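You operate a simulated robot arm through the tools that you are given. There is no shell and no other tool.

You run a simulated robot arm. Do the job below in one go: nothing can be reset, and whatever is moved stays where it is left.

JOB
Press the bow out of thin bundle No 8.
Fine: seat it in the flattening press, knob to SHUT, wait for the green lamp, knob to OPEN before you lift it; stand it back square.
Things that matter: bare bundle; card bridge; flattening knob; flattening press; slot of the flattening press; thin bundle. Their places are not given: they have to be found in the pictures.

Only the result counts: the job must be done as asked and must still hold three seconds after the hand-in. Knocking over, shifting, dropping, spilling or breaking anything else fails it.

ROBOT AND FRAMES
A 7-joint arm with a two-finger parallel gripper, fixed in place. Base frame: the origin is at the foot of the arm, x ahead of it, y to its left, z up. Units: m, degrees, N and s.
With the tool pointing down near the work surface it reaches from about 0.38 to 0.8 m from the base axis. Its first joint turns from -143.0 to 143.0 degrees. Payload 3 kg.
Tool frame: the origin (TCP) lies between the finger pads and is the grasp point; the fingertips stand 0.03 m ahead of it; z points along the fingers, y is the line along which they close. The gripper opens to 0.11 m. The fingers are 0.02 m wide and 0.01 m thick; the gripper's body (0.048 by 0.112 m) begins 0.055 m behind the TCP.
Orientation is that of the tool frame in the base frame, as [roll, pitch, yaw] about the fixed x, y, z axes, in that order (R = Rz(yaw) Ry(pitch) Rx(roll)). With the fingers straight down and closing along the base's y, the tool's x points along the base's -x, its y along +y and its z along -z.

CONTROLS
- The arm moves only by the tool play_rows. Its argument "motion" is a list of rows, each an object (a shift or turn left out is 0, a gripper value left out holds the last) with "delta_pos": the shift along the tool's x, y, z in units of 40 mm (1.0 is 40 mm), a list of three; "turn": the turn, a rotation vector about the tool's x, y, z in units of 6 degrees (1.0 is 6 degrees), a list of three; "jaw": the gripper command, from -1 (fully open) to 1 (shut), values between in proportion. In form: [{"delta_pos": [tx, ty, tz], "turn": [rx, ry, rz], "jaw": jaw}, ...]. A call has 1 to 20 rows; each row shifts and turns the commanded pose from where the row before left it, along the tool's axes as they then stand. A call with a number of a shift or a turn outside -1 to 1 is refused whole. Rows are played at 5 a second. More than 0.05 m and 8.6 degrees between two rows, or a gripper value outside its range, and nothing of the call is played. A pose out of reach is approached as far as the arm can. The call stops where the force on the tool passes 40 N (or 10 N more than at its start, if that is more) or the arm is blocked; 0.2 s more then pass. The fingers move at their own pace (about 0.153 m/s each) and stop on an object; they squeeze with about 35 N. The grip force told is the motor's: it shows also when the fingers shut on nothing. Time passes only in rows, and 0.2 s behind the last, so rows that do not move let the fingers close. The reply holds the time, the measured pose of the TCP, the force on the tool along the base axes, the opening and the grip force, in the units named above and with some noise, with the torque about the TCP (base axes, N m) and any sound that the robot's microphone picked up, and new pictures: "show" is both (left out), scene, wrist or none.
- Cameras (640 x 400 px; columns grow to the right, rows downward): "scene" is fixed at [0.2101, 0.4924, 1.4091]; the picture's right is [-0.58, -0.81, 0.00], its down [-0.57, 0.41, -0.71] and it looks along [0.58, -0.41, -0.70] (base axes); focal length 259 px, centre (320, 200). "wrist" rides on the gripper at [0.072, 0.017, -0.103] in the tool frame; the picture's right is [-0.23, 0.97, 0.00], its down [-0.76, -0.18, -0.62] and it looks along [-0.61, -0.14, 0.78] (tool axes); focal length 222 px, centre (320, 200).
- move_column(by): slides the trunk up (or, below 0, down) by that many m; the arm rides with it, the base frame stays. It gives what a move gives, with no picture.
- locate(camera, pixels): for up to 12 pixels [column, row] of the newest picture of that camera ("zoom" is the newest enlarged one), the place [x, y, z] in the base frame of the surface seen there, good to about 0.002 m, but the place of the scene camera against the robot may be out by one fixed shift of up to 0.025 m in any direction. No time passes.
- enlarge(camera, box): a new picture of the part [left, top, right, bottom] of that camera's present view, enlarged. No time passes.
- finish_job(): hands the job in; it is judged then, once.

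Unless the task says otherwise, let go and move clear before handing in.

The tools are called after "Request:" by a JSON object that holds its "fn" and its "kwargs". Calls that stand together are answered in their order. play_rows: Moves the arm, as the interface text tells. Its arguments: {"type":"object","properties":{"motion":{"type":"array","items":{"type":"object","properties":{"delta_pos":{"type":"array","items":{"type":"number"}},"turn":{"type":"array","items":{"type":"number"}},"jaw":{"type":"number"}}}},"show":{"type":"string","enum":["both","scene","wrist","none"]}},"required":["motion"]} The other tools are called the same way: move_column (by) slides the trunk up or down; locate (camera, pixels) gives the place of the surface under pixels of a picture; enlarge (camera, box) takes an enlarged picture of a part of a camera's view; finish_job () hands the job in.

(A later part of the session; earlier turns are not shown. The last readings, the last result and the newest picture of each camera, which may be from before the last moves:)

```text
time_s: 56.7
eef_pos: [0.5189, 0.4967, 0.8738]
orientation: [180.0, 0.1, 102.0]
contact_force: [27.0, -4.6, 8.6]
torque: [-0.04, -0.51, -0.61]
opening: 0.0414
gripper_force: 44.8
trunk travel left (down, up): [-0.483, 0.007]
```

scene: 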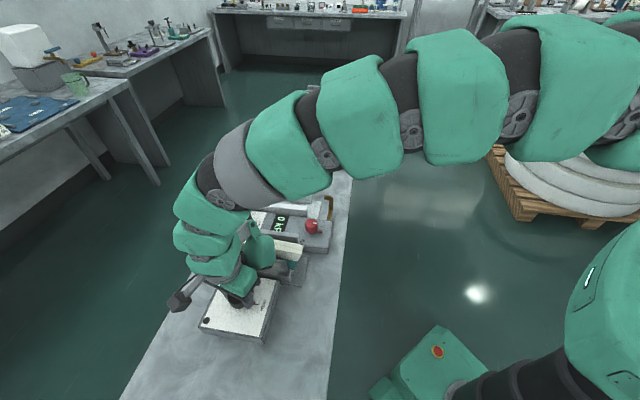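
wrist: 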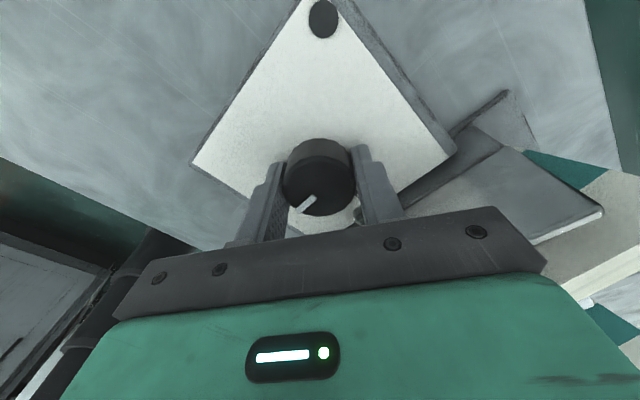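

Torque rises to about 1.06 N·m and then the pads slip with the knob fixed. I'll release, recentre by 1 mm, and try gripping with a light test in the opposite sense to learn whether the knob is at a stop.

Request:
{"fn": "play_rows", "kwargs": {"motion": [{"jaw": 0.1}, {}, {"turn": [0, 0, 1]}, {"turn": [0, 0, 1]}, {"delta_pos": [0, 0.03, -0.05]}, {"jaw": 0.3}, {"jaw": 1}, {}], "show": "none"}}

Request:
{"fn": "play_rows", "kwargs": {"motion": [{"turn": [0, 0, 0.4]}], "show": "none"}}

Request:
{"fn": "play_rows", "kwargs": {"motion": [{"turn": [0, 0, 0.4]}], "show": "wrist"}}

Request:
{"fn": "enlarge", "kwargs": {"camera": "wrist", "box": [200, 60, 460, 240]}}

```text
time_s: 58.5
eef_pos: [0.5197, 0.4988, 0.8756]
orientation: [180.0, 0.1, 89.9]
contact_force: [9.3, 1.6, 1.1]
torque: [0.17, -0.52, -0.02]
opening: 0.0413
gripper_force: 45.3
trunk travel left (down, up): [-0.483, 0.007]
```

```text
time_s: 58.9
eef_pos: [0.5197, 0.4987, 0.8765]
orientation: [-180.0, 0.0, 87.5]
contact_force: [11.4, 3.2, 1.6]
torque: [-0.12, -0.33, 0.01]
opening: 0.0413
gripper_force: 45.2
trunk travel left (down, up): [-0.483, 0.007]
```

```text
time_s: 59.3
eef_pos: [0.5203, 0.498, 0.8776]
orientation: [180.0, 0.2, 85.1]
contact_force: [12.8, 5.6, 6.8]
torque: [-0.71, -0.03, 0.02]
opening: 0.0414
gripper_force: 44.8
trunk travel left (down, up): [-0.483, 0.007]
```

wrist: 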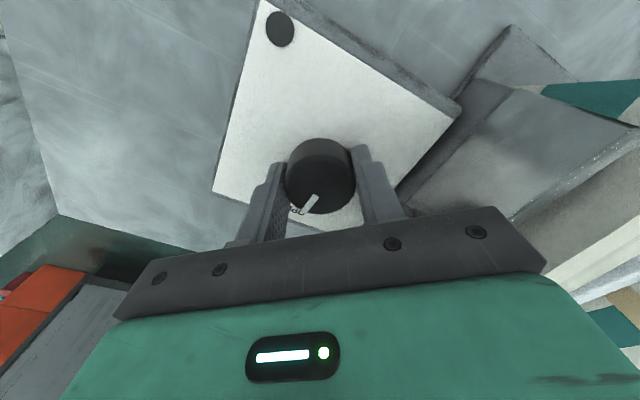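

```text
2.22 times, centred on (330, 150) of wrist
```

zoom: 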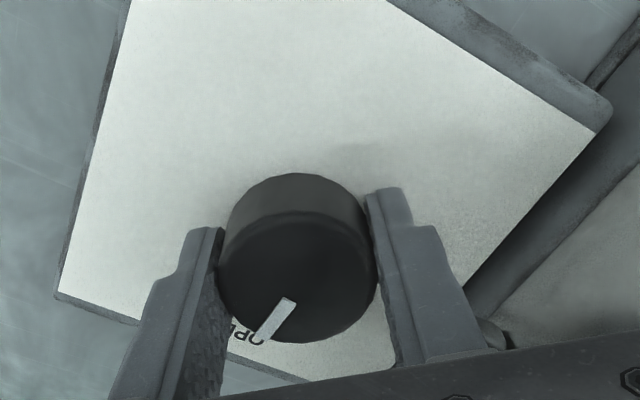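

Turned clockwise the knob moves freely (torque ≈0, mark moved with the fingers), so OPEN is the counter-clockwise stop and SHUT is reached by turning clockwise ~270°. I'll do this in three ~90° strokes (yaw 180→90), fingers kept above the pointer.

Request:
{"fn": "play_rows", "kwargs": {"motion": [{"jaw": 0.1}, {"delta_pos": [0, 0, -0.15]}, {"turn": [0, 0, -1]}, {"turn": [0, 0, -1]}, {"turn": [0, 0, -1]}, {"turn": [0, 0, -1]}, {"turn": [0, 0, -1]}, {"turn": [0, 0, -1]}, {"turn": [0, 0, -1]}, {"turn": [0, 0, -1]}, {"turn": [0, 0, -1]}, {"turn": [0, 0, -1]}, {"turn": [0, 0, -1]}, {"turn": [0, 0, -1]}, {"turn": [0, 0, -1]}, {"turn": [0, 0, -1]}, {"turn": [0, 0, -1]}, {"turn": [0, 0, -0.8]}, {}]}}

Request:
{"fn": "enlarge", "kwargs": {"camera": "wrist", "box": [200, 60, 460, 240]}}

```text
time_s: 63.3
eef_pos: [0.5196, 0.4994, 0.8813]
orientation: [-179.9, 0.0, -180.0]
contact_force: [0.8, -0.3, 0.1]
torque: [0.0, 0.03, -0.04]
opening: 0.0492
gripper_force: 0.1
trunk travel left (down, up): [-0.483, 0.007]
```

scene: 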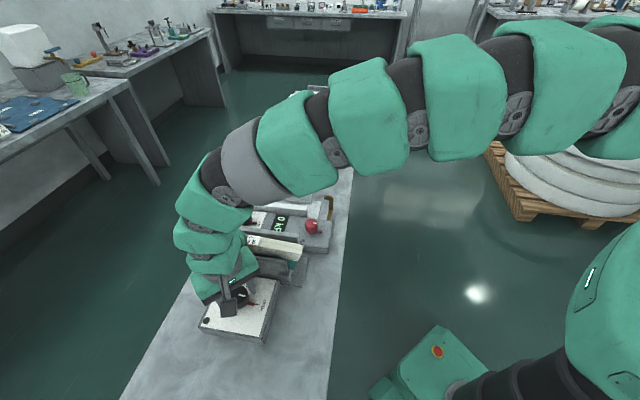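
wrist: 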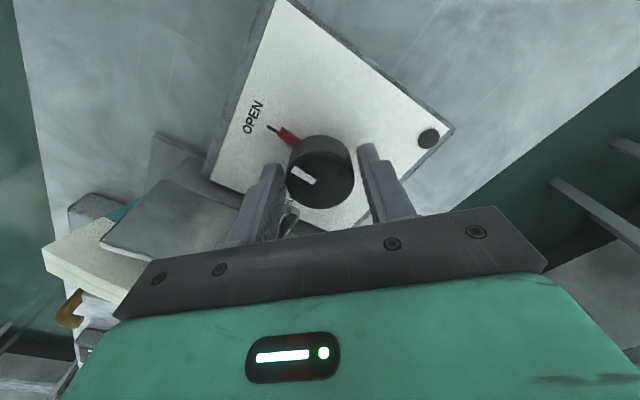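

```text
2.22 times, centred on (330, 150) of wrist
```

zoom: 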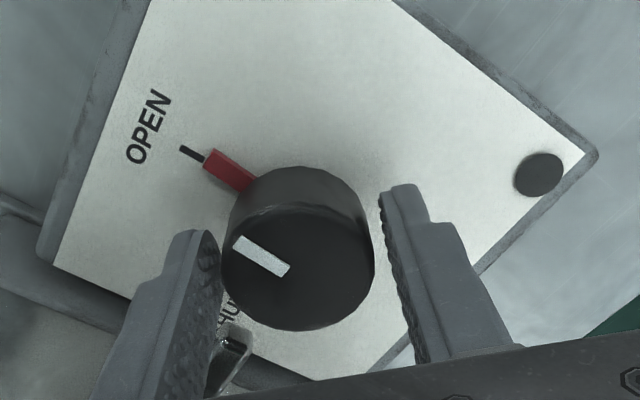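

The pointer still lines up with OPEN (a finger may have dragged it back). I'll grip here at yaw 180 and turn clockwise 30° while watching the pointer.

Request:
{"fn": "play_rows", "kwargs": {"motion": [{"jaw": 0.2}, {"jaw": 0.4}, {"jaw": 1}, {}], "show": "none"}}

Request:
{"fn": "play_rows", "kwargs": {"motion": [{"turn": [0, 0, 0.5]}, {"turn": [0, 0, 0.5]}, {"turn": [0, 0, 0.5]}, {"turn": [0, 0, 0.5]}], "show": "wrist"}}

Request:
{"fn": "enlarge", "kwargs": {"camera": "wrist", "box": [200, 60, 460, 240]}}

```text
time_s: 64.3
eef_pos: [0.5205, 0.4983, 0.8824]
orientation: [-179.8, 0.0, 179.8]
contact_force: [-0.8, -0.3, -0.8]
torque: [-0.07, -0.02, 0.01]
opening: 0.041
gripper_force: 45.1
trunk travel left (down, up): [-0.483, 0.007]
```

```text
time_s: 65.3
eef_pos: [0.5185, 0.499, 0.8818]
orientation: [-179.9, 0.1, 168.0]
contact_force: [0.8, 4.1, -2.5]
torque: [0.38, 0.15, 0.0]
opening: 0.0415
gripper_force: 45.0
trunk travel left (down, up): [-0.483, 0.007]
```

wrist: 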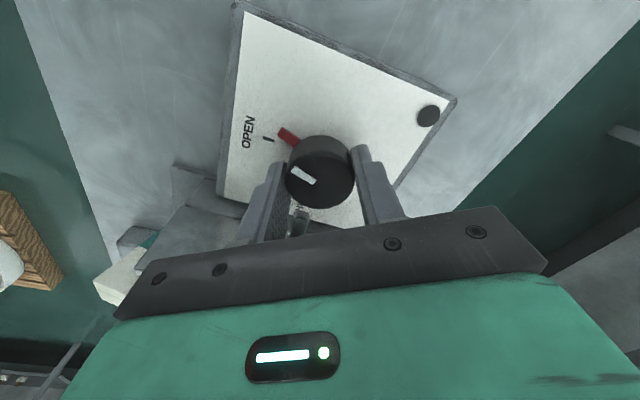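

```text
2.22 times, centred on (330, 150) of wrist
```

zoom: 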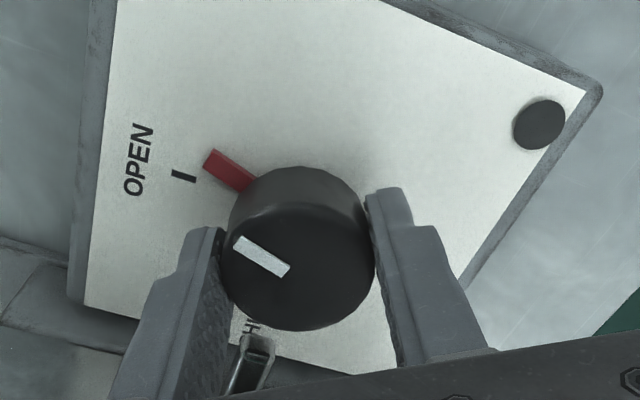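

The knob now turns clockwise with the hand (pointer off the OPEN tick). Continue clockwise to yaw ≈ 90.

Request:
{"fn": "play_rows", "kwargs": {"motion": [{"turn": [0, 0, 1]}, {"turn": [0, 0, 1]}, {"turn": [0, 0, 1]}, {"turn": [0, 0, 1]}, {"turn": [0, 0, 1]}, {"turn": [0, 0, 1]}, {"turn": [0, 0, 1]}, {"turn": [0, 0, 1]}, {"turn": [0, 0, 1]}, {"turn": [0, 0, 1]}, {"turn": [0, 0, 1]}, {"turn": [0, 0, 1]}, {"turn": [0, 0, 1]}, {}]}}

Request:
{"fn": "enlarge", "kwargs": {"camera": "wrist", "box": [200, 60, 460, 240]}}

```text
time_s: 68.3
eef_pos: [0.5193, 0.4994, 0.8812]
orientation: [179.9, 0.2, 89.7]
contact_force: [7.7, 16.4, -0.1]
torque: [0.97, -0.39, -0.02]
opening: 0.0412
gripper_force: 44.9
trunk travel left (down, up): [-0.483, 0.007]
```

scene: 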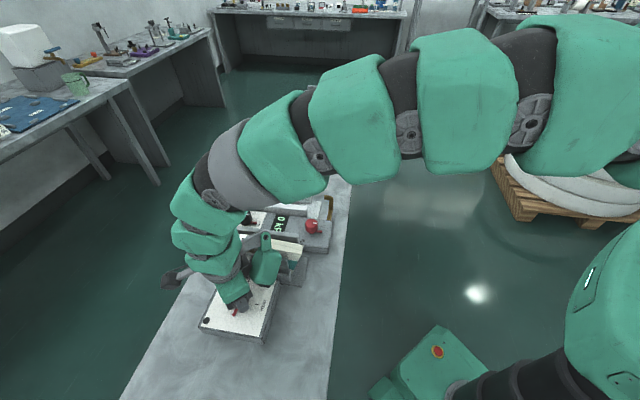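
wrist: 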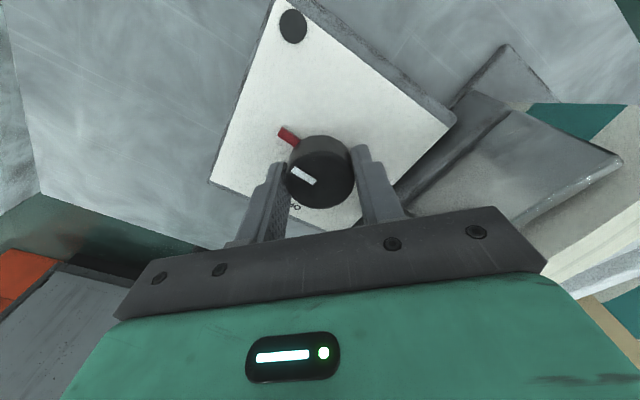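

```text
2.22 times, centred on (330, 150) of wrist
```

zoom: 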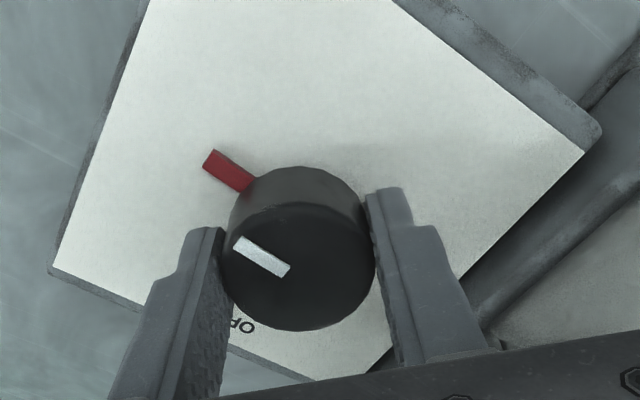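

The knob turned a full 90° clockwise with the hand. Release wide, swing back to yaw 180, regrip for the second stroke.

Request:
{"fn": "play_rows", "kwargs": {"motion": [{"jaw": -0.1}, {}, {"turn": [0, 0, -1]}, {"turn": [0, 0, -1]}, {"turn": [0, 0, -1]}, {"turn": [0, 0, -1]}, {"turn": [0, 0, -1]}, {"turn": [0, 0, -1]}, {"turn": [0, 0, -1]}, {"turn": [0, 0, -1]}, {"turn": [0, 0, -1]}, {"turn": [0, 0, -1]}, {"turn": [0, 0, -1]}, {"turn": [0, 0, -1]}, {"turn": [0, 0, -1]}, {"turn": [0, 0, -1]}, {"turn": [0, 0, -1]}, {}], "show": "wrist"}}

Request:
{"fn": "enlarge", "kwargs": {"camera": "wrist", "box": [200, 60, 460, 240]}}

```text
time_s: 72.1
eef_pos: [0.5188, 0.4975, 0.8813]
orientation: [-179.8, 0.0, -180.0]
contact_force: [0.3, -0.1, 0.0]
torque: [0.0, 0.04, -0.01]
opening: 0.0605
gripper_force: 0.0
trunk travel left (down, up): [-0.483, 0.007]
```

wrist: 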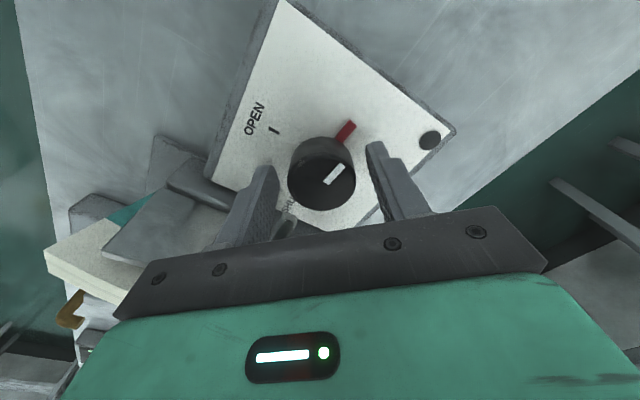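

```text
2.22 times, centred on (330, 150) of wrist
```

zoom: 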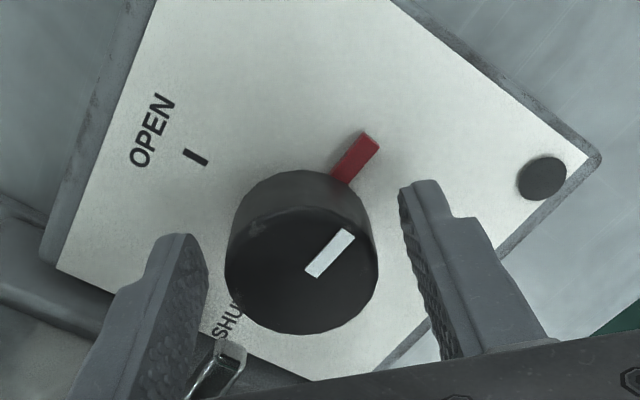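

The knob stays at its new place. Second stroke: grip and turn 90° clockwise.

Request:
{"fn": "play_rows", "kwargs": {"motion": [{"jaw": 0.2}, {"jaw": 0.4}, {"jaw": 1}, {}, {"turn": [0, 0, 1]}, {"turn": [0, 0, 1]}, {"turn": [0, 0, 1]}, {"turn": [0, 0, 1]}, {"turn": [0, 0, 1]}, {"turn": [0, 0, 1]}, {"turn": [0, 0, 1]}, {"turn": [0, 0, 1]}, {"turn": [0, 0, 1]}, {"turn": [0, 0, 1]}, {"turn": [0, 0, 1]}, {"turn": [0, 0, 1]}, {"turn": [0, 0, 1]}, {"turn": [0, 0, 1]}, {"turn": [0, 0, 1]}], "show": "wrist"}}

Request:
{"fn": "enlarge", "kwargs": {"camera": "wrist", "box": [200, 60, 460, 240]}}

```text
time_s: 76.1
eef_pos: [0.5189, 0.4991, 0.8812]
orientation: [179.9, 0.2, 89.8]
contact_force: [4.4, 16.1, 5.4]
torque: [0.56, -0.08, 0.01]
opening: 0.0414
gripper_force: 45.1
trunk travel left (down, up): [-0.483, 0.007]
```

wrist: 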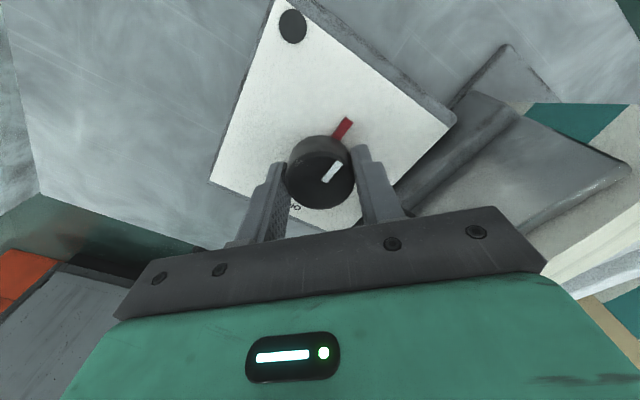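

```text
2.22 times, centred on (330, 150) of wrist
```

zoom: 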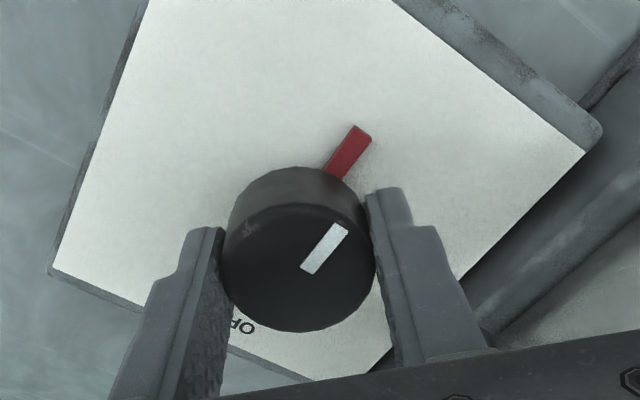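

Pointer is now 180° from OPEN. Release, swing back, and take the third stroke.

Request:
{"fn": "play_rows", "kwargs": {"motion": [{"jaw": -0.1}, {}, {"turn": [0, 0, -1]}, {"turn": [0, 0, -1]}, {"turn": [0, 0, -1]}, {"turn": [0, 0, -1]}, {"turn": [0, 0, -1]}, {"turn": [0, 0, -1]}, {"turn": [0, 0, -1]}, {"turn": [0, 0, -1]}, {"turn": [0, 0, -1]}, {"turn": [0, 0, -1]}, {"turn": [0, 0, -1]}, {"turn": [0, 0, -1]}, {"turn": [0, 0, -1]}, {"turn": [0, 0, -1]}, {"turn": [0, 0, -1]}, {}], "show": "both"}}

Request:
{"fn": "enlarge", "kwargs": {"camera": "wrist", "box": [200, 60, 460, 240]}}

```text
time_s: 79.9
eef_pos: [0.5187, 0.4972, 0.8811]
orientation: [-179.8, -0.1, 180.0]
contact_force: [-1.2, 0.8, -0.3]
torque: [0.01, 0.01, 0.04]
opening: 0.0604
gripper_force: 0.2
trunk travel left (down, up): [-0.483, 0.007]
```

scene: 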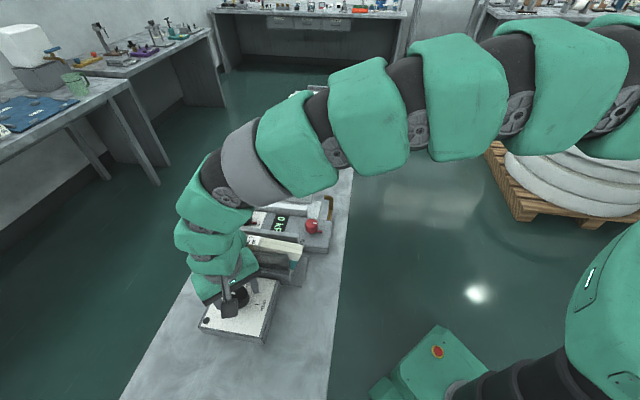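
wrist: 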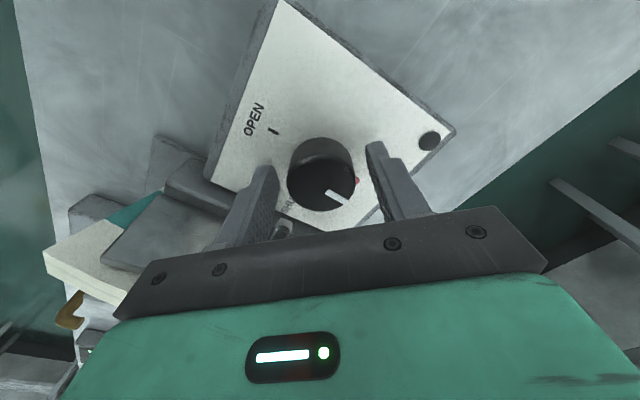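

```text
2.22 times, centred on (330, 150) of wrist
```

zoom: 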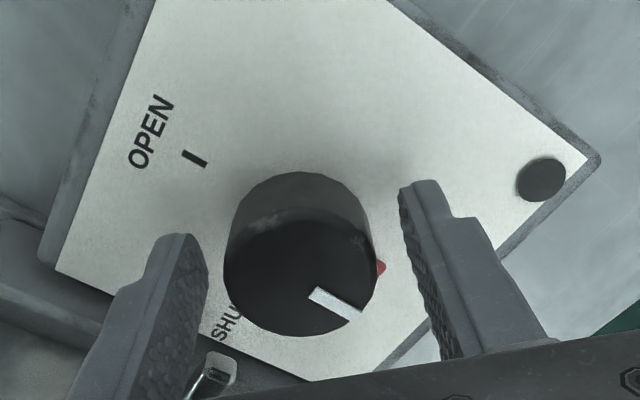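

Third stroke: grip, turn 84°, then approach SHUT in small steps.

Request:
{"fn": "play_rows", "kwargs": {"motion": [{"jaw": 0.2}, {"jaw": 0.4}, {"jaw": 1}, {}, {"turn": [0, 0, 1]}, {"turn": [0, 0, 1]}, {"turn": [0, 0, 1]}, {"turn": [0, 0, 1]}, {"turn": [0, 0, 1]}, {"turn": [0, 0, 1]}, {"turn": [0, 0, 1]}, {"turn": [0, 0, 1]}, {"turn": [0, 0, 1]}, {"turn": [0, 0, 1]}, {"turn": [0, 0, 1]}, {"turn": [0, 0, 1]}, {"turn": [0, 0, 1]}, {"turn": [0, 0, 1]}], "show": "both"}}

Request:
{"fn": "enlarge", "kwargs": {"camera": "wrist", "box": [200, 60, 460, 240]}}

```text
time_s: 83.7
eef_pos: [0.5182, 0.4997, 0.8796]
orientation: [179.9, 0.2, 95.9]
contact_force: [1.8, 26.4, 6.7]
torque: [0.27, -0.09, 0.03]
opening: 0.0413
gripper_force: 44.9
trunk travel left (down, up): [-0.483, 0.007]
```

scene: 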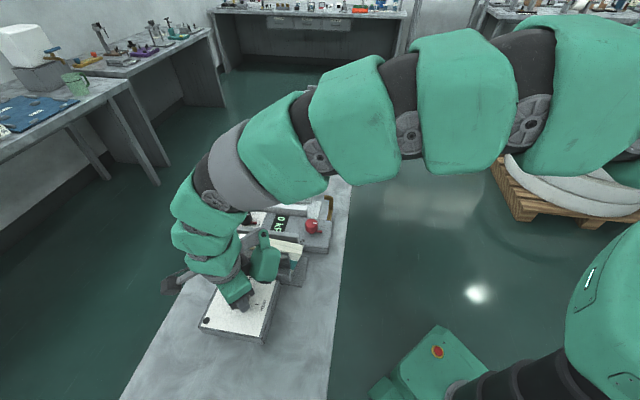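
wrist: 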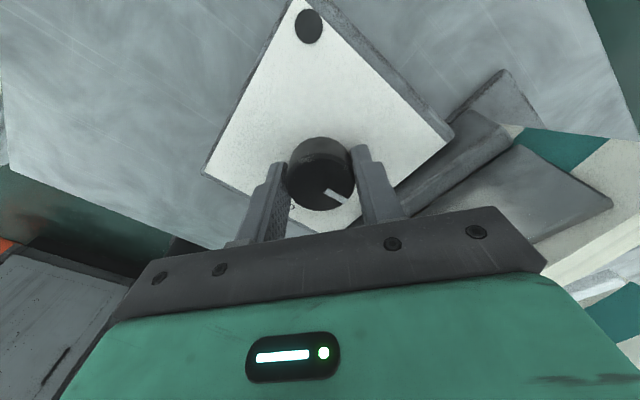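

```text
2.22 times, centred on (330, 150) of wrist
```

zoom: 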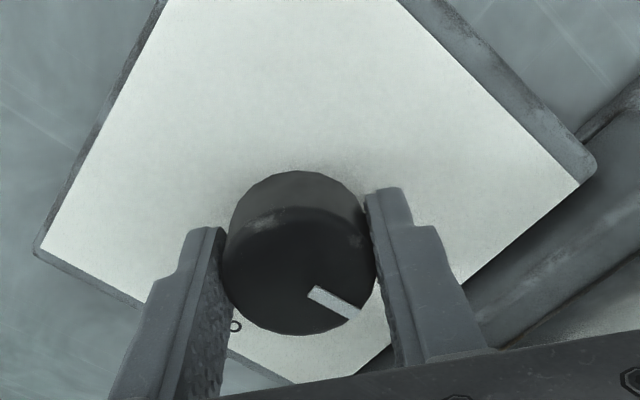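

Turning fine, though a lateral force of 26 N has built up. Go on with 3° steps watching torque.

Request:
{"fn": "play_rows", "kwargs": {"motion": [{"delta_pos": [-0.02, 0, 0], "turn": [0, 0, 0.5]}], "show": "none"}}

Request:
{"fn": "play_rows", "kwargs": {"motion": [{"turn": [0, 0, 0.5]}], "show": "none"}}

Request:
{"fn": "play_rows", "kwargs": {"motion": [{"turn": [0, 0, 0.33]}, {}], "show": "wrist"}}

Request:
{"fn": "enlarge", "kwargs": {"camera": "scene", "box": [180, 220, 320, 340]}}

```text
time_s: 84.1
eef_pos: [0.521, 0.4997, 0.8815]
orientation: [179.9, 0.2, 92.9]
contact_force: [6.9, 32.7, 9.4]
torque: [1.01, -0.19, -0.03]
opening: 0.0413
gripper_force: 44.8
trunk travel left (down, up): [-0.483, 0.007]
```

```text
time_s: 84.5
eef_pos: [0.5191, 0.4993, 0.8809]
orientation: [-179.9, 0.2, 89.9]
contact_force: [6.0, 31.4, 4.0]
torque: [1.28, -0.22, 0.01]
opening: 0.0413
gripper_force: 45.4
trunk travel left (down, up): [-0.483, 0.007]
```

```text
time_s: 85.1
eef_pos: [0.5198, 0.4985, 0.8808]
orientation: [180.0, 0.2, 87.9]
contact_force: [7.7, 27.7, 2.1]
torque: [1.25, -0.31, 0.0]
opening: 0.0411
gripper_force: 44.7
trunk travel left (down, up): [-0.483, 0.007]
```

wrist: 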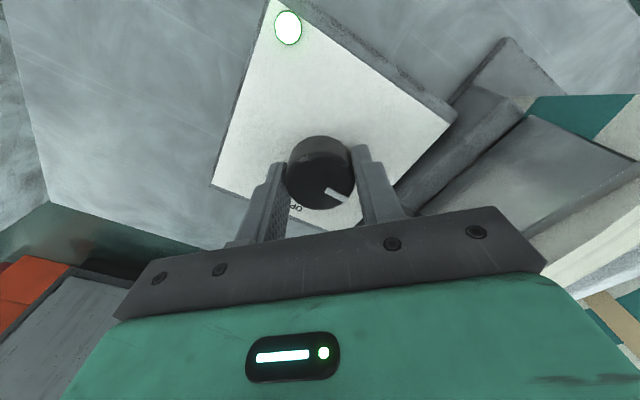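

```text
3.33 times, centred on (250, 280) of scene
```

zoom: 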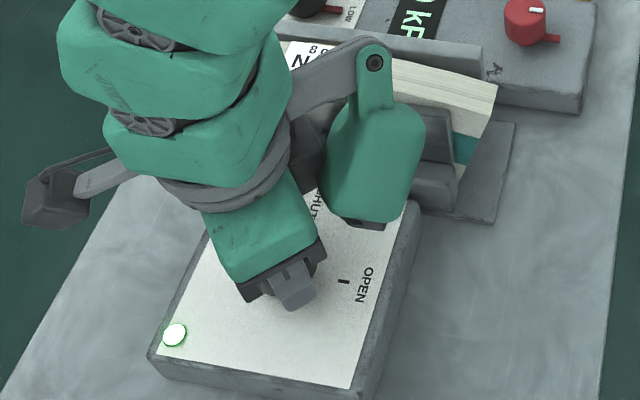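

The lamp at wrist (288,27) has lit. Check its colour and the bundle in a zoom (no time passes).

Request:
{"fn": "enlarge", "kwargs": {"camera": "wrist", "box": [250, 0, 340, 60]}}

Request:
{"fn": "enlarge", "kwargs": {"camera": "wrist", "box": [380, 20, 640, 280]}}

```text
6.67 times, centred on (295, 30) of wrist
```

zoom: 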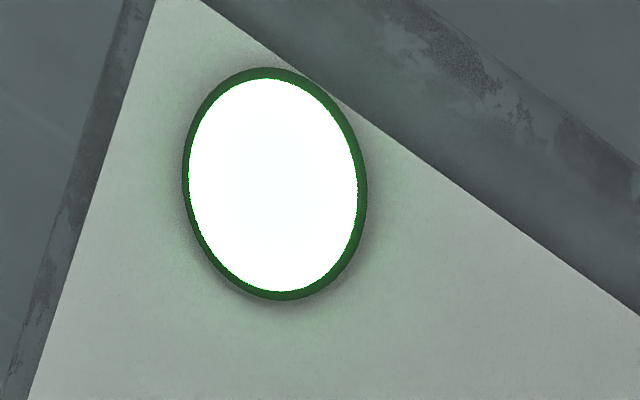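

```text
1.54 times, centred on (510, 150) of wrist
```

zoom: 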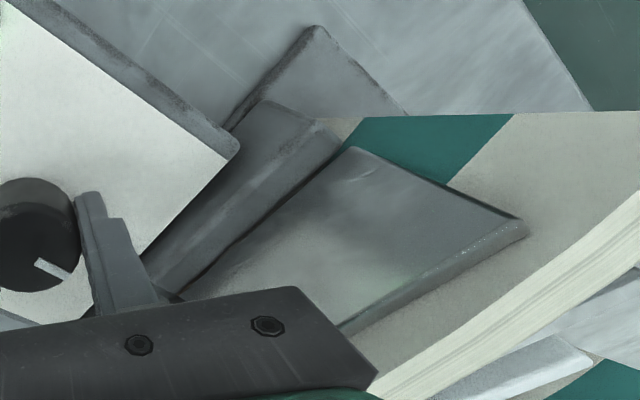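

The lamp is green. Now turn the knob back counter-clockwise: first stroke to yaw ≈178.

Request:
{"fn": "play_rows", "kwargs": {"motion": [{"turn": [0, 0, -0.5]}, {"turn": [0, 0, -1]}, {"turn": [0, 0, -1]}, {"turn": [0, 0, -1]}, {"turn": [0, 0, -1]}, {"turn": [0, 0, -1]}, {"turn": [0, 0, -1]}, {"turn": [0, 0, -1]}, {"turn": [0, 0, -1]}, {"turn": [0, 0, -1]}, {"turn": [0, 0, -1]}, {"turn": [0, 0, -1]}, {"turn": [0, 0, -1]}, {"turn": [0, 0, -1]}, {"turn": [0, 0, -1]}, {"turn": [0, 0, -0.8]}], "show": "wrist"}}

Request:
{"fn": "enlarge", "kwargs": {"camera": "wrist", "box": [200, 60, 460, 240]}}

```text
time_s: 88.5
eef_pos: [0.5195, 0.4982, 0.8808]
orientation: [-179.8, 0.0, 179.9]
contact_force: [10.3, 32.6, 5.9]
torque: [0.77, -0.61, 0.01]
opening: 0.0413
gripper_force: 45.1
trunk travel left (down, up): [-0.483, 0.007]
```

wrist: 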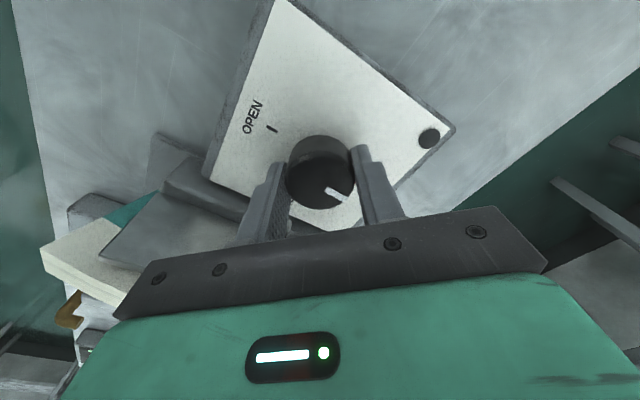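

```text
2.22 times, centred on (330, 150) of wrist
```

zoom: 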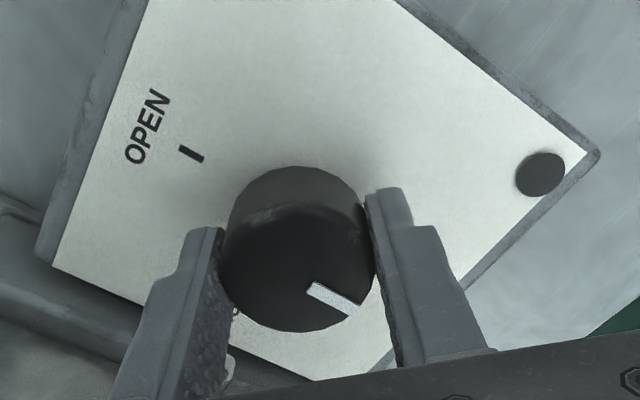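

Knob turned back 90° (lamp off). Release, swing to yaw 90, regrip and turn the next 90° counter-clockwise.

Request:
{"fn": "play_rows", "kwargs": {"motion": [{"jaw": -0.1}, {}, {"turn": [0, 0, 1]}, {"turn": [0, 0, 1]}, {"turn": [0, 0, 1]}, {"turn": [0, 0, 1]}, {"turn": [0, 0, 1]}, {"turn": [0, 0, 1]}, {"turn": [0, 0, 1]}, {"turn": [0, 0, 1]}, {"turn": [0, 0, 1]}, {"turn": [0, 0, 1]}, {"turn": [0, 0, 1]}, {"turn": [0, 0, 1]}, {"turn": [0, 0, 1]}, {"turn": [0, 0, 1]}, {"turn": [0, 0, 1]}, {}], "show": "wrist"}}

Request:
{"fn": "enlarge", "kwargs": {"camera": "wrist", "box": [200, 60, 460, 240]}}

```text
time_s: 92.3
eef_pos: [0.5186, 0.4981, 0.8806]
orientation: [179.9, 0.2, 89.6]
contact_force: [-0.2, -0.5, 1.2]
torque: [0.02, 0.0, 0.0]
opening: 0.0606
gripper_force: 0.1
trunk travel left (down, up): [-0.483, 0.007]
```

wrist: 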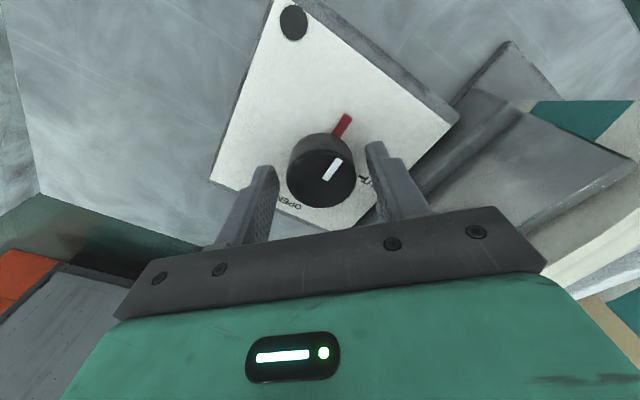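

```text
2.22 times, centred on (330, 150) of wrist
```

zoom: 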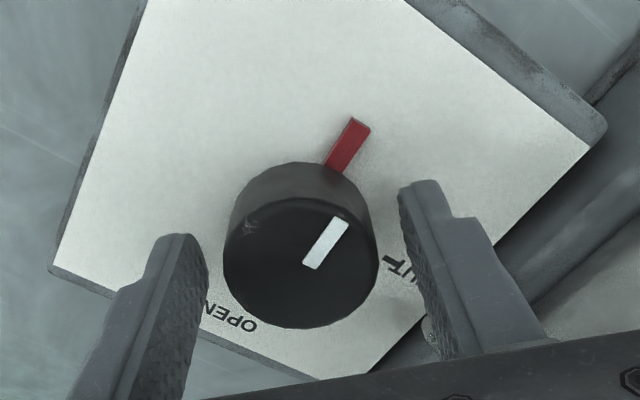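

Request:
{"fn": "play_rows", "kwargs": {"motion": [{"jaw": 0.2}, {"jaw": 0.4}, {"jaw": 1}, {}, {"turn": [0, 0, -1]}, {"turn": [0, 0, -1]}, {"turn": [0, 0, -1]}, {"turn": [0, 0, -1]}, {"turn": [0, 0, -1]}, {"turn": [0, 0, -1]}, {"turn": [0, 0, -1]}, {"turn": [0, 0, -1]}, {"turn": [0, 0, -1]}, {"turn": [0, 0, -1]}, {"turn": [0, 0, -1]}, {"turn": [0, 0, -1]}, {"turn": [0, 0, -1]}, {"turn": [0, 0, -1]}, {"turn": [0, 0, -1]}], "show": "none"}}

Request:
{"fn": "play_rows", "kwargs": {"motion": [{"jaw": -0.1}, {}, {"turn": [0, 0, 1]}, {"turn": [0, 0, 1]}, {"turn": [0, 0, 1]}, {"turn": [0, 0, 1]}, {"turn": [0, 0, 1]}, {"turn": [0, 0, 1]}, {"turn": [0, 0, 1]}, {"turn": [0, 0, 1]}, {"turn": [0, 0, 1]}, {"turn": [0, 0, 1]}, {"turn": [0, 0, 1]}, {"turn": [0, 0, 1]}, {"turn": [0, 0, 1]}, {"turn": [0, 0, 1]}, {"turn": [0, 0, 1]}, {}], "show": "wrist"}}

Request:
{"fn": "enlarge", "kwargs": {"camera": "wrist", "box": [200, 60, 460, 240]}}

```text
time_s: 96.3
eef_pos: [0.5207, 0.4984, 0.8805]
orientation: [-179.9, 0.1, 178.6]
contact_force: [12.3, 7.8, -17.5]
torque: [0.38, -0.65, 0.02]
opening: 0.041
gripper_force: 45.0
trunk travel left (down, up): [-0.483, 0.007]
stopped in row 19: the force on the tool passed its limit at 40 N (the readings are from after the stop); the commanded pose is now the measured one
```

```text
time_s: 100.1
eef_pos: [0.52, 0.4978, 0.8827]
orientation: [179.9, 0.1, 88.5]
contact_force: [-0.7, 0.6, 0.5]
torque: [-0.02, 0.0, 0.03]
opening: 0.0607
gripper_force: 0.0
trunk travel left (down, up): [-0.483, 0.007]
```

wrist: 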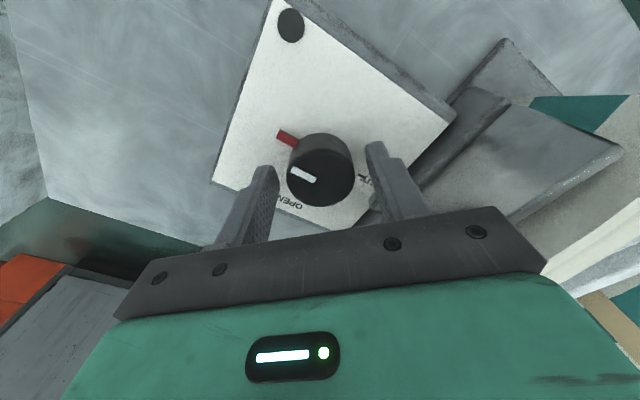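

```text
2.22 times, centred on (330, 150) of wrist
```

zoom: 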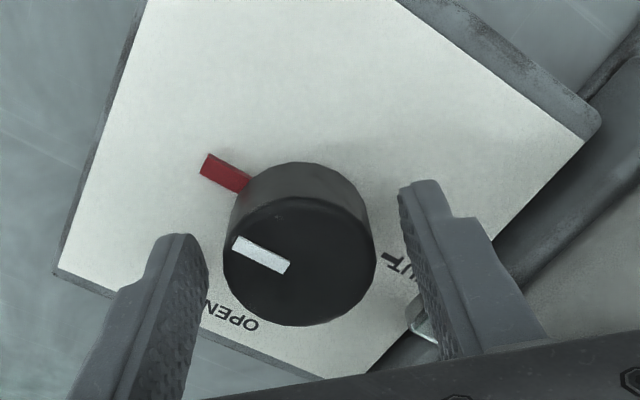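

Pointer is 90° short of OPEN. Last stroke: grip and turn up to the OPEN stop, finishing in small steps.

Request:
{"fn": "play_rows", "kwargs": {"motion": [{"jaw": 0.2}, {"jaw": 0.4}, {"jaw": 1}, {}, {"turn": [0, 0, -1]}, {"turn": [0, 0, -1]}, {"turn": [0, 0, -1]}, {"turn": [0, 0, -1]}, {"turn": [0, 0, -1]}, {"turn": [0, 0, -1]}, {"turn": [0, 0, -1]}, {"turn": [0, 0, -1]}, {"turn": [0, 0, -1]}, {"turn": [0, 0, -1]}, {"turn": [0, 0, -1]}, {"turn": [0, 0, -1]}, {"turn": [0, 0, -1]}], "show": "none"}}

Request:
{"fn": "play_rows", "kwargs": {"motion": [{"turn": [0, 0, -0.6]}, {"turn": [0, 0, -0.6]}], "show": "wrist"}}

Request:
{"fn": "enlarge", "kwargs": {"camera": "wrist", "box": [200, 60, 460, 240]}}

```text
time_s: 103.7
eef_pos: [0.5196, 0.4998, 0.883]
orientation: [179.9, 0.1, 166.8]
contact_force: [17.3, 6.9, -4.5]
torque: [0.41, -1.25, 0.02]
opening: 0.041
gripper_force: 45.1
trunk travel left (down, up): [-0.483, 0.007]
```

```text
time_s: 104.3
eef_pos: [0.5197, 0.4988, 0.8833]
orientation: [-179.9, 0.0, 173.9]
contact_force: [17.7, 15.9, 4.3]
torque: [0.37, -0.21, -0.03]
opening: 0.0411
gripper_force: 44.6
trunk travel left (down, up): [-0.483, 0.007]
```

wrist: 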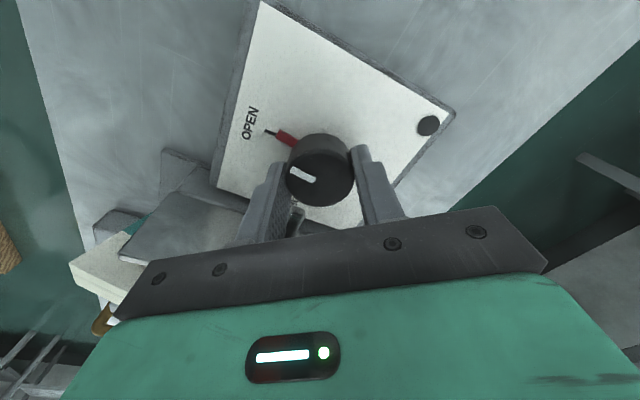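

```text
2.22 times, centred on (330, 150) of wrist
```

zoom: 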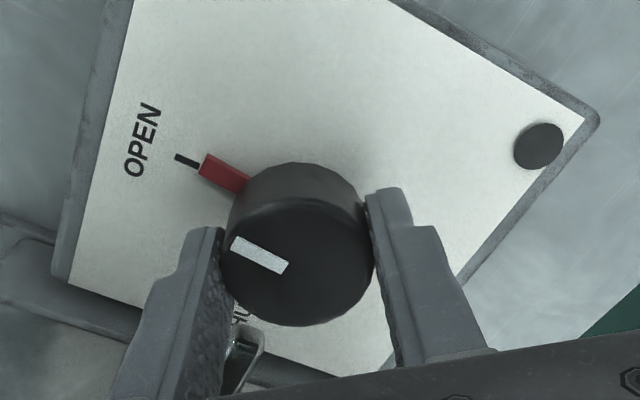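

Nearly at the OPEN tick. A few more degrees until the stop shows in the torque.

Request:
{"fn": "play_rows", "kwargs": {"motion": [{"turn": [0, 0, -0.4]}], "show": "none"}}

Request:
{"fn": "play_rows", "kwargs": {"motion": [{"turn": [0, 0, -0.4]}], "show": "none"}}

Request:
{"fn": "play_rows", "kwargs": {"motion": [{"turn": [0, 0, -0.3]}], "show": "wrist"}}

Request:
{"fn": "enlarge", "kwargs": {"camera": "wrist", "box": [200, 60, 460, 240]}}

```text
time_s: 104.7
eef_pos: [0.5199, 0.4994, 0.8838]
orientation: [180.0, 0.2, 176.4]
contact_force: [16.9, 15.1, 11.3]
torque: [0.71, 0.21, 0.01]
opening: 0.0411
gripper_force: 45.0
trunk travel left (down, up): [-0.483, 0.007]
```

```text
time_s: 105.1
eef_pos: [0.5198, 0.4975, 0.8833]
orientation: [-180.0, 0.1, 178.7]
contact_force: [20.1, 17.2, 12.0]
torque: [0.56, 0.08, 0.0]
opening: 0.0409
gripper_force: 45.5
trunk travel left (down, up): [-0.483, 0.007]
```

```text
time_s: 105.5
eef_pos: [0.5187, 0.4983, 0.8833]
orientation: [-179.9, 0.2, -179.6]
contact_force: [18.5, 16.8, 10.4]
torque: [0.44, -1.08, -0.43]
opening: 0.0412
gripper_force: 44.9
trunk travel left (down, up): [-0.483, 0.007]
```

wrist: 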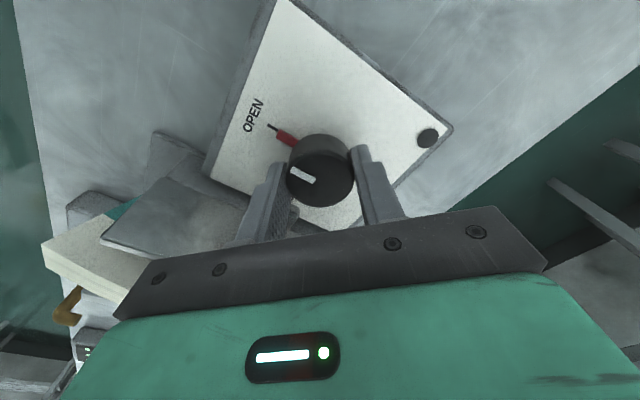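

```text
2.22 times, centred on (330, 150) of wrist
```

zoom: 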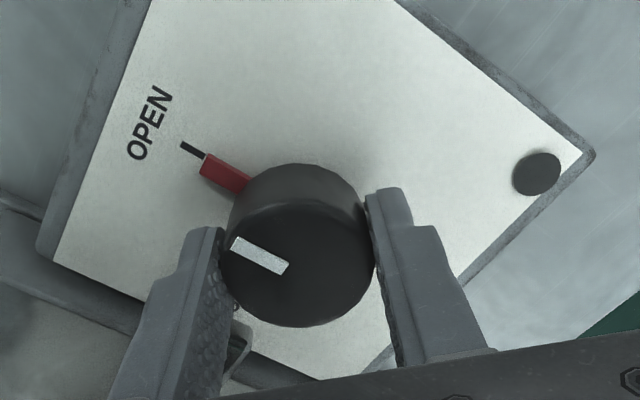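

The OPEN stop is reached (torque −0.43, pointer on the tick). Release and rise clear, then view the bundle.

Request:
{"fn": "play_rows", "kwargs": {"motion": [{"jaw": -0.1}, {}, {"delta_pos": [0, 0, -0.4]}, {"delta_pos": [0, 0, -0.8]}, {"delta_pos": [0, 0, -0.8]}, {"delta_pos": [0, 0, -0.8]}, {"delta_pos": [0, 0, -0.8]}, {"delta_pos": [0, 0, -0.8]}, {}]}}

Request:
{"fn": "enlarge", "kwargs": {"camera": "scene", "box": [180, 205, 330, 335]}}

```text
time_s: 107.5
eef_pos: [0.52, 0.4964, 1.0595]
orientation: [-179.9, 0.1, -179.6]
contact_force: [-0.7, 0.0, 0.9]
torque: [-0.01, 0.02, -0.03]
opening: 0.0605
gripper_force: 0.0
trunk travel left (down, up): [-0.483, 0.007]
```

scene: 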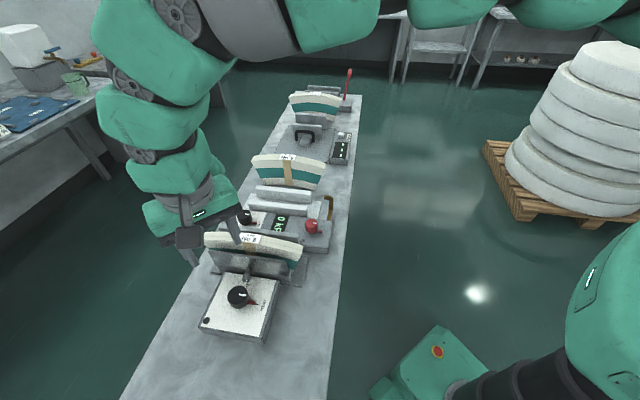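
wrist: 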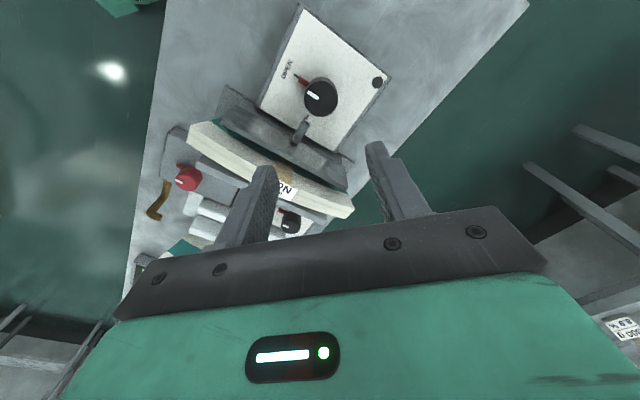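

```text
3.08 times, centred on (255, 270) of scene
```

zoom: 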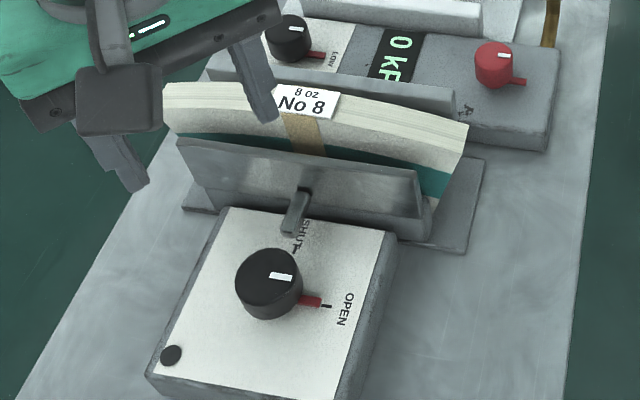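

Knob is at OPEN and the lamp is off. I'll return the hand over the slot at yaw −135 with the 30° tilt to examine and regrip the bundle.

Request:
{"fn": "play_rows", "kwargs": {"motion": [{"turn": [0, 0, -0.93]}, {"turn": [0, 0, -0.93]}, {"turn": [0, 0, -0.93]}, {"turn": [0, 0, -0.93]}, {"turn": [0, 0, -0.93]}, {"turn": [0, 0, -0.93]}, {"turn": [0, 0, -0.93]}, {"turn": [0, 0, -0.93]}, {"delta_pos": [0.05, -0.675, 0]}, {"delta_pos": [0.05, -0.675, 0]}, {"delta_pos": [0.05, -0.675, 0]}, {"delta_pos": [0.05, -0.675, 0]}, {"turn": [0, -1, 0]}, {"turn": [0, -1, 0]}, {"turn": [0, -1, 0]}, {"turn": [0, -1, 0]}, {"turn": [0, -1, 0]}, {}]}}

Request:
{"fn": "enlarge", "kwargs": {"camera": "wrist", "box": [210, 0, 430, 160]}}

```text
time_s: 111.3
eef_pos: [0.5886, 0.417, 1.0595]
orientation: [-180.0, 30.0, -134.8]
contact_force: [-0.7, 0.3, -0.9]
torque: [0.0, -0.01, -0.04]
opening: 0.0607
gripper_force: 0.1
trunk travel left (down, up): [-0.483, 0.007]
```

scene: 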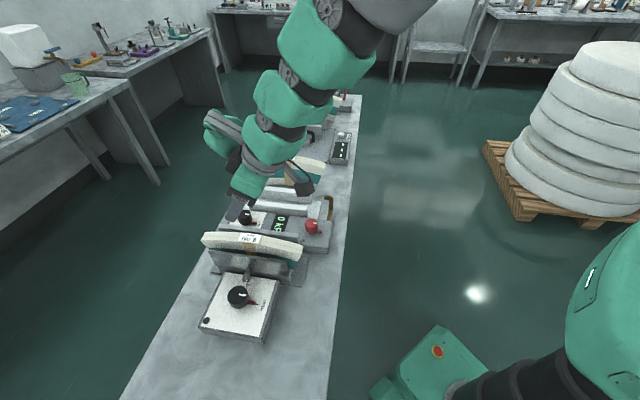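
wrist: 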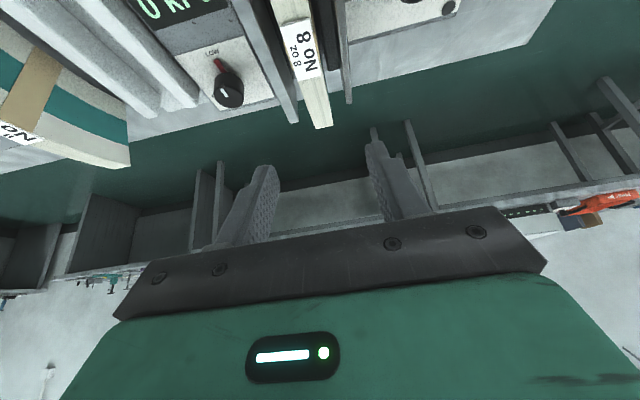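

```text
2.50 times, centred on (320, 80) of wrist
```

zoom: 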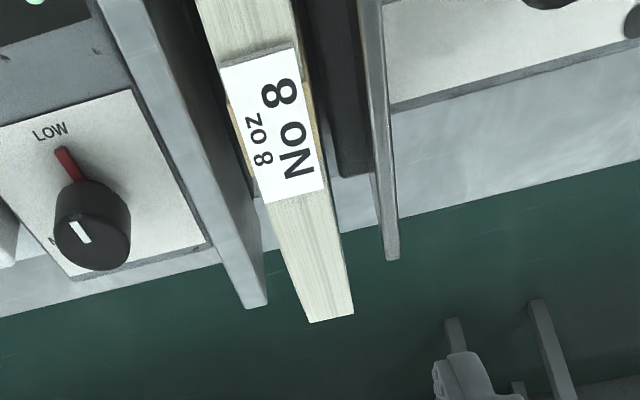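

Request:
{"fn": "locate", "kwargs": {"camera": "zoom", "pixels": [[224, 72], [294, 52], [322, 186], [266, 200], [273, 127], [312, 316], [348, 310], [205, 20], [282, 20], [245, 300], [262, 300], [392, 255]]}}

Request:
{"fn": "locate", "kwargs": {"camera": "scene", "pixels": [[205, 237], [301, 250], [250, 239], [205, 244], [300, 256], [225, 247], [275, 251], [250, 247]]}}

Request:
{"fn": "enlarge", "kwargs": {"camera": "scene", "box": [190, 215, 320, 290]}}

```text
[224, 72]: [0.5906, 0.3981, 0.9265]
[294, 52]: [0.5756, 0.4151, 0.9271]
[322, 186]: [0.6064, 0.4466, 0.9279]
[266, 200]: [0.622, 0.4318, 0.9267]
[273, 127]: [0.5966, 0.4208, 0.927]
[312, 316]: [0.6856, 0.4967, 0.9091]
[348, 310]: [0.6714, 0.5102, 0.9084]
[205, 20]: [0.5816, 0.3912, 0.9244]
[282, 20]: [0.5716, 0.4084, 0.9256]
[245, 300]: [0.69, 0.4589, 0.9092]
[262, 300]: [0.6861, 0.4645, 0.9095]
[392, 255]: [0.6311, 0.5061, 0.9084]
```

```text
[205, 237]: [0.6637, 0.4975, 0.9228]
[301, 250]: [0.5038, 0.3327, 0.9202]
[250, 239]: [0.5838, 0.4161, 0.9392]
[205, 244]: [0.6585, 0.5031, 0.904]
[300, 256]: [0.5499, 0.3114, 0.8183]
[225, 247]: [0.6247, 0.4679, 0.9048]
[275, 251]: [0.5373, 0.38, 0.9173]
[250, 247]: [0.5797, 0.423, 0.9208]
```

```text
4.92 times, centred on (255, 252) of scene
```

zoom: 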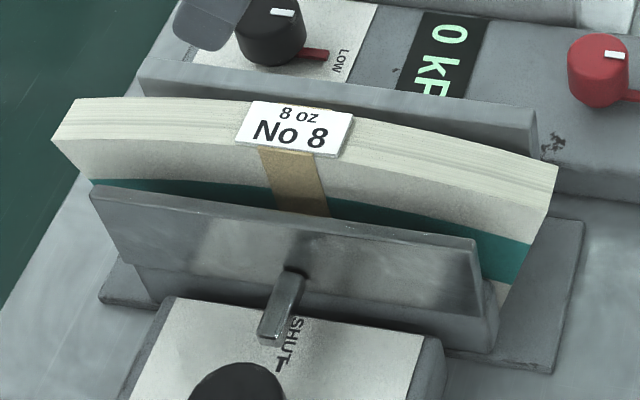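

The bow is gone: label centre v≈0.1242 and far end v≈0.1238 now line up. I'll regrip: set opening ≈30 mm, align and descend to just above the label first.

Request:
{"fn": "play_rows", "kwargs": {"motion": [{"delta_pos": [0.276, -0.015, 0.5225], "turn": [0, 0, 0.033], "jaw": 0.46}, {"delta_pos": [0.276, -0.015, 0.5225]}, {"delta_pos": [0.276, -0.015, 0.5225]}, {"delta_pos": [0.276, -0.015, 0.5225]}, {}, {}]}}

Request:
{"fn": "enlarge", "kwargs": {"camera": "wrist", "box": [200, 0, 460, 240]}}

```text
time_s: 112.7
eef_pos: [0.5963, 0.4159, 0.966]
orientation: [180.0, 30.1, -135.0]
contact_force: [-0.6, -0.8, -0.3]
torque: [0.0, -0.01, -0.01]
opening: 0.0296
gripper_force: 0.0
trunk travel left (down, up): [-0.483, 0.007]
```

scene: 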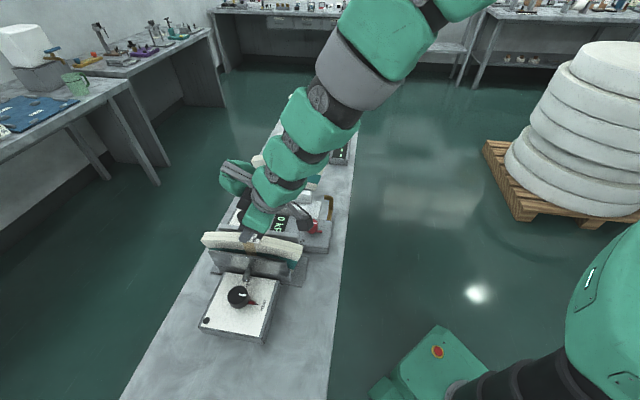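
wrist: 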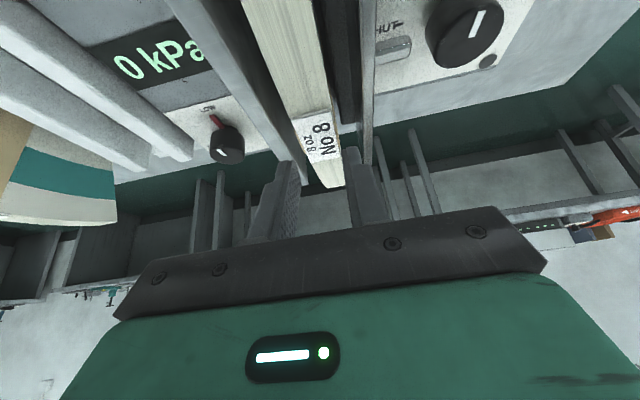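

```text
1.67 times, centred on (330, 120) of wrist
```

zoom: 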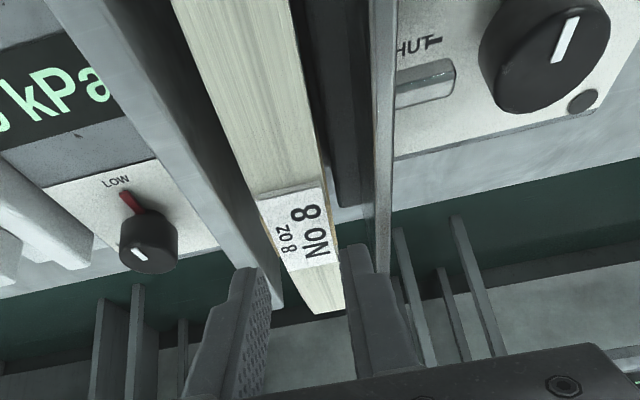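

Request:
{"fn": "play_rows", "kwargs": {"motion": [{}], "show": "none"}}

Request:
{"fn": "play_rows", "kwargs": {"motion": [{}], "show": "none"}}

Request:
{"fn": "play_rows", "kwargs": {"motion": [{}], "show": "none"}}

Request:
{"fn": "locate", "kwargs": {"camera": "zoom", "pixels": [[262, 203], [322, 192], [290, 265], [333, 255], [215, 100], [295, 80], [230, 200], [205, 130], [383, 200], [255, 275], [352, 255], [260, 300]]}}

```text
time_s: 113.1
eef_pos: [0.595, 0.4158, 0.9668]
orientation: [180.0, 30.0, -135.1]
contact_force: [-0.4, 0.4, 0.4]
torque: [0.0, -0.01, 0.02]
opening: 0.0297
gripper_force: 0.0
trunk travel left (down, up): [-0.483, 0.007]
```

```text
time_s: 113.5
eef_pos: [0.5953, 0.4148, 0.9663]
orientation: [-179.9, 30.0, -135.1]
contact_force: [-0.2, 0.3, 0.8]
torque: [0.01, -0.03, 0.04]
opening: 0.03
gripper_force: 0.2
trunk travel left (down, up): [-0.483, 0.007]
```

```text
time_s: 113.9
eef_pos: [0.5947, 0.416, 0.9658]
orientation: [-180.0, 30.1, -135.1]
contact_force: [-0.4, 0.3, -0.2]
torque: [0.01, -0.01, -0.02]
opening: 0.0297
gripper_force: 0.1
trunk travel left (down, up): [-0.483, 0.007]
```

```text
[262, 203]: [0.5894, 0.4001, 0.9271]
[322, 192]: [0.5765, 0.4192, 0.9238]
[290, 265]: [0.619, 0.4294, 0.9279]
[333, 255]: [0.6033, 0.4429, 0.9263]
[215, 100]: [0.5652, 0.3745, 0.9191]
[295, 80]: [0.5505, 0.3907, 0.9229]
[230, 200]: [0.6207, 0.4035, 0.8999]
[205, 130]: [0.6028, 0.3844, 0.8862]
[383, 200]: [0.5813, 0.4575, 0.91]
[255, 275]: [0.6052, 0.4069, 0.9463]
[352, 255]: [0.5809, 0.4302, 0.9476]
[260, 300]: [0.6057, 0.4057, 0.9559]
```

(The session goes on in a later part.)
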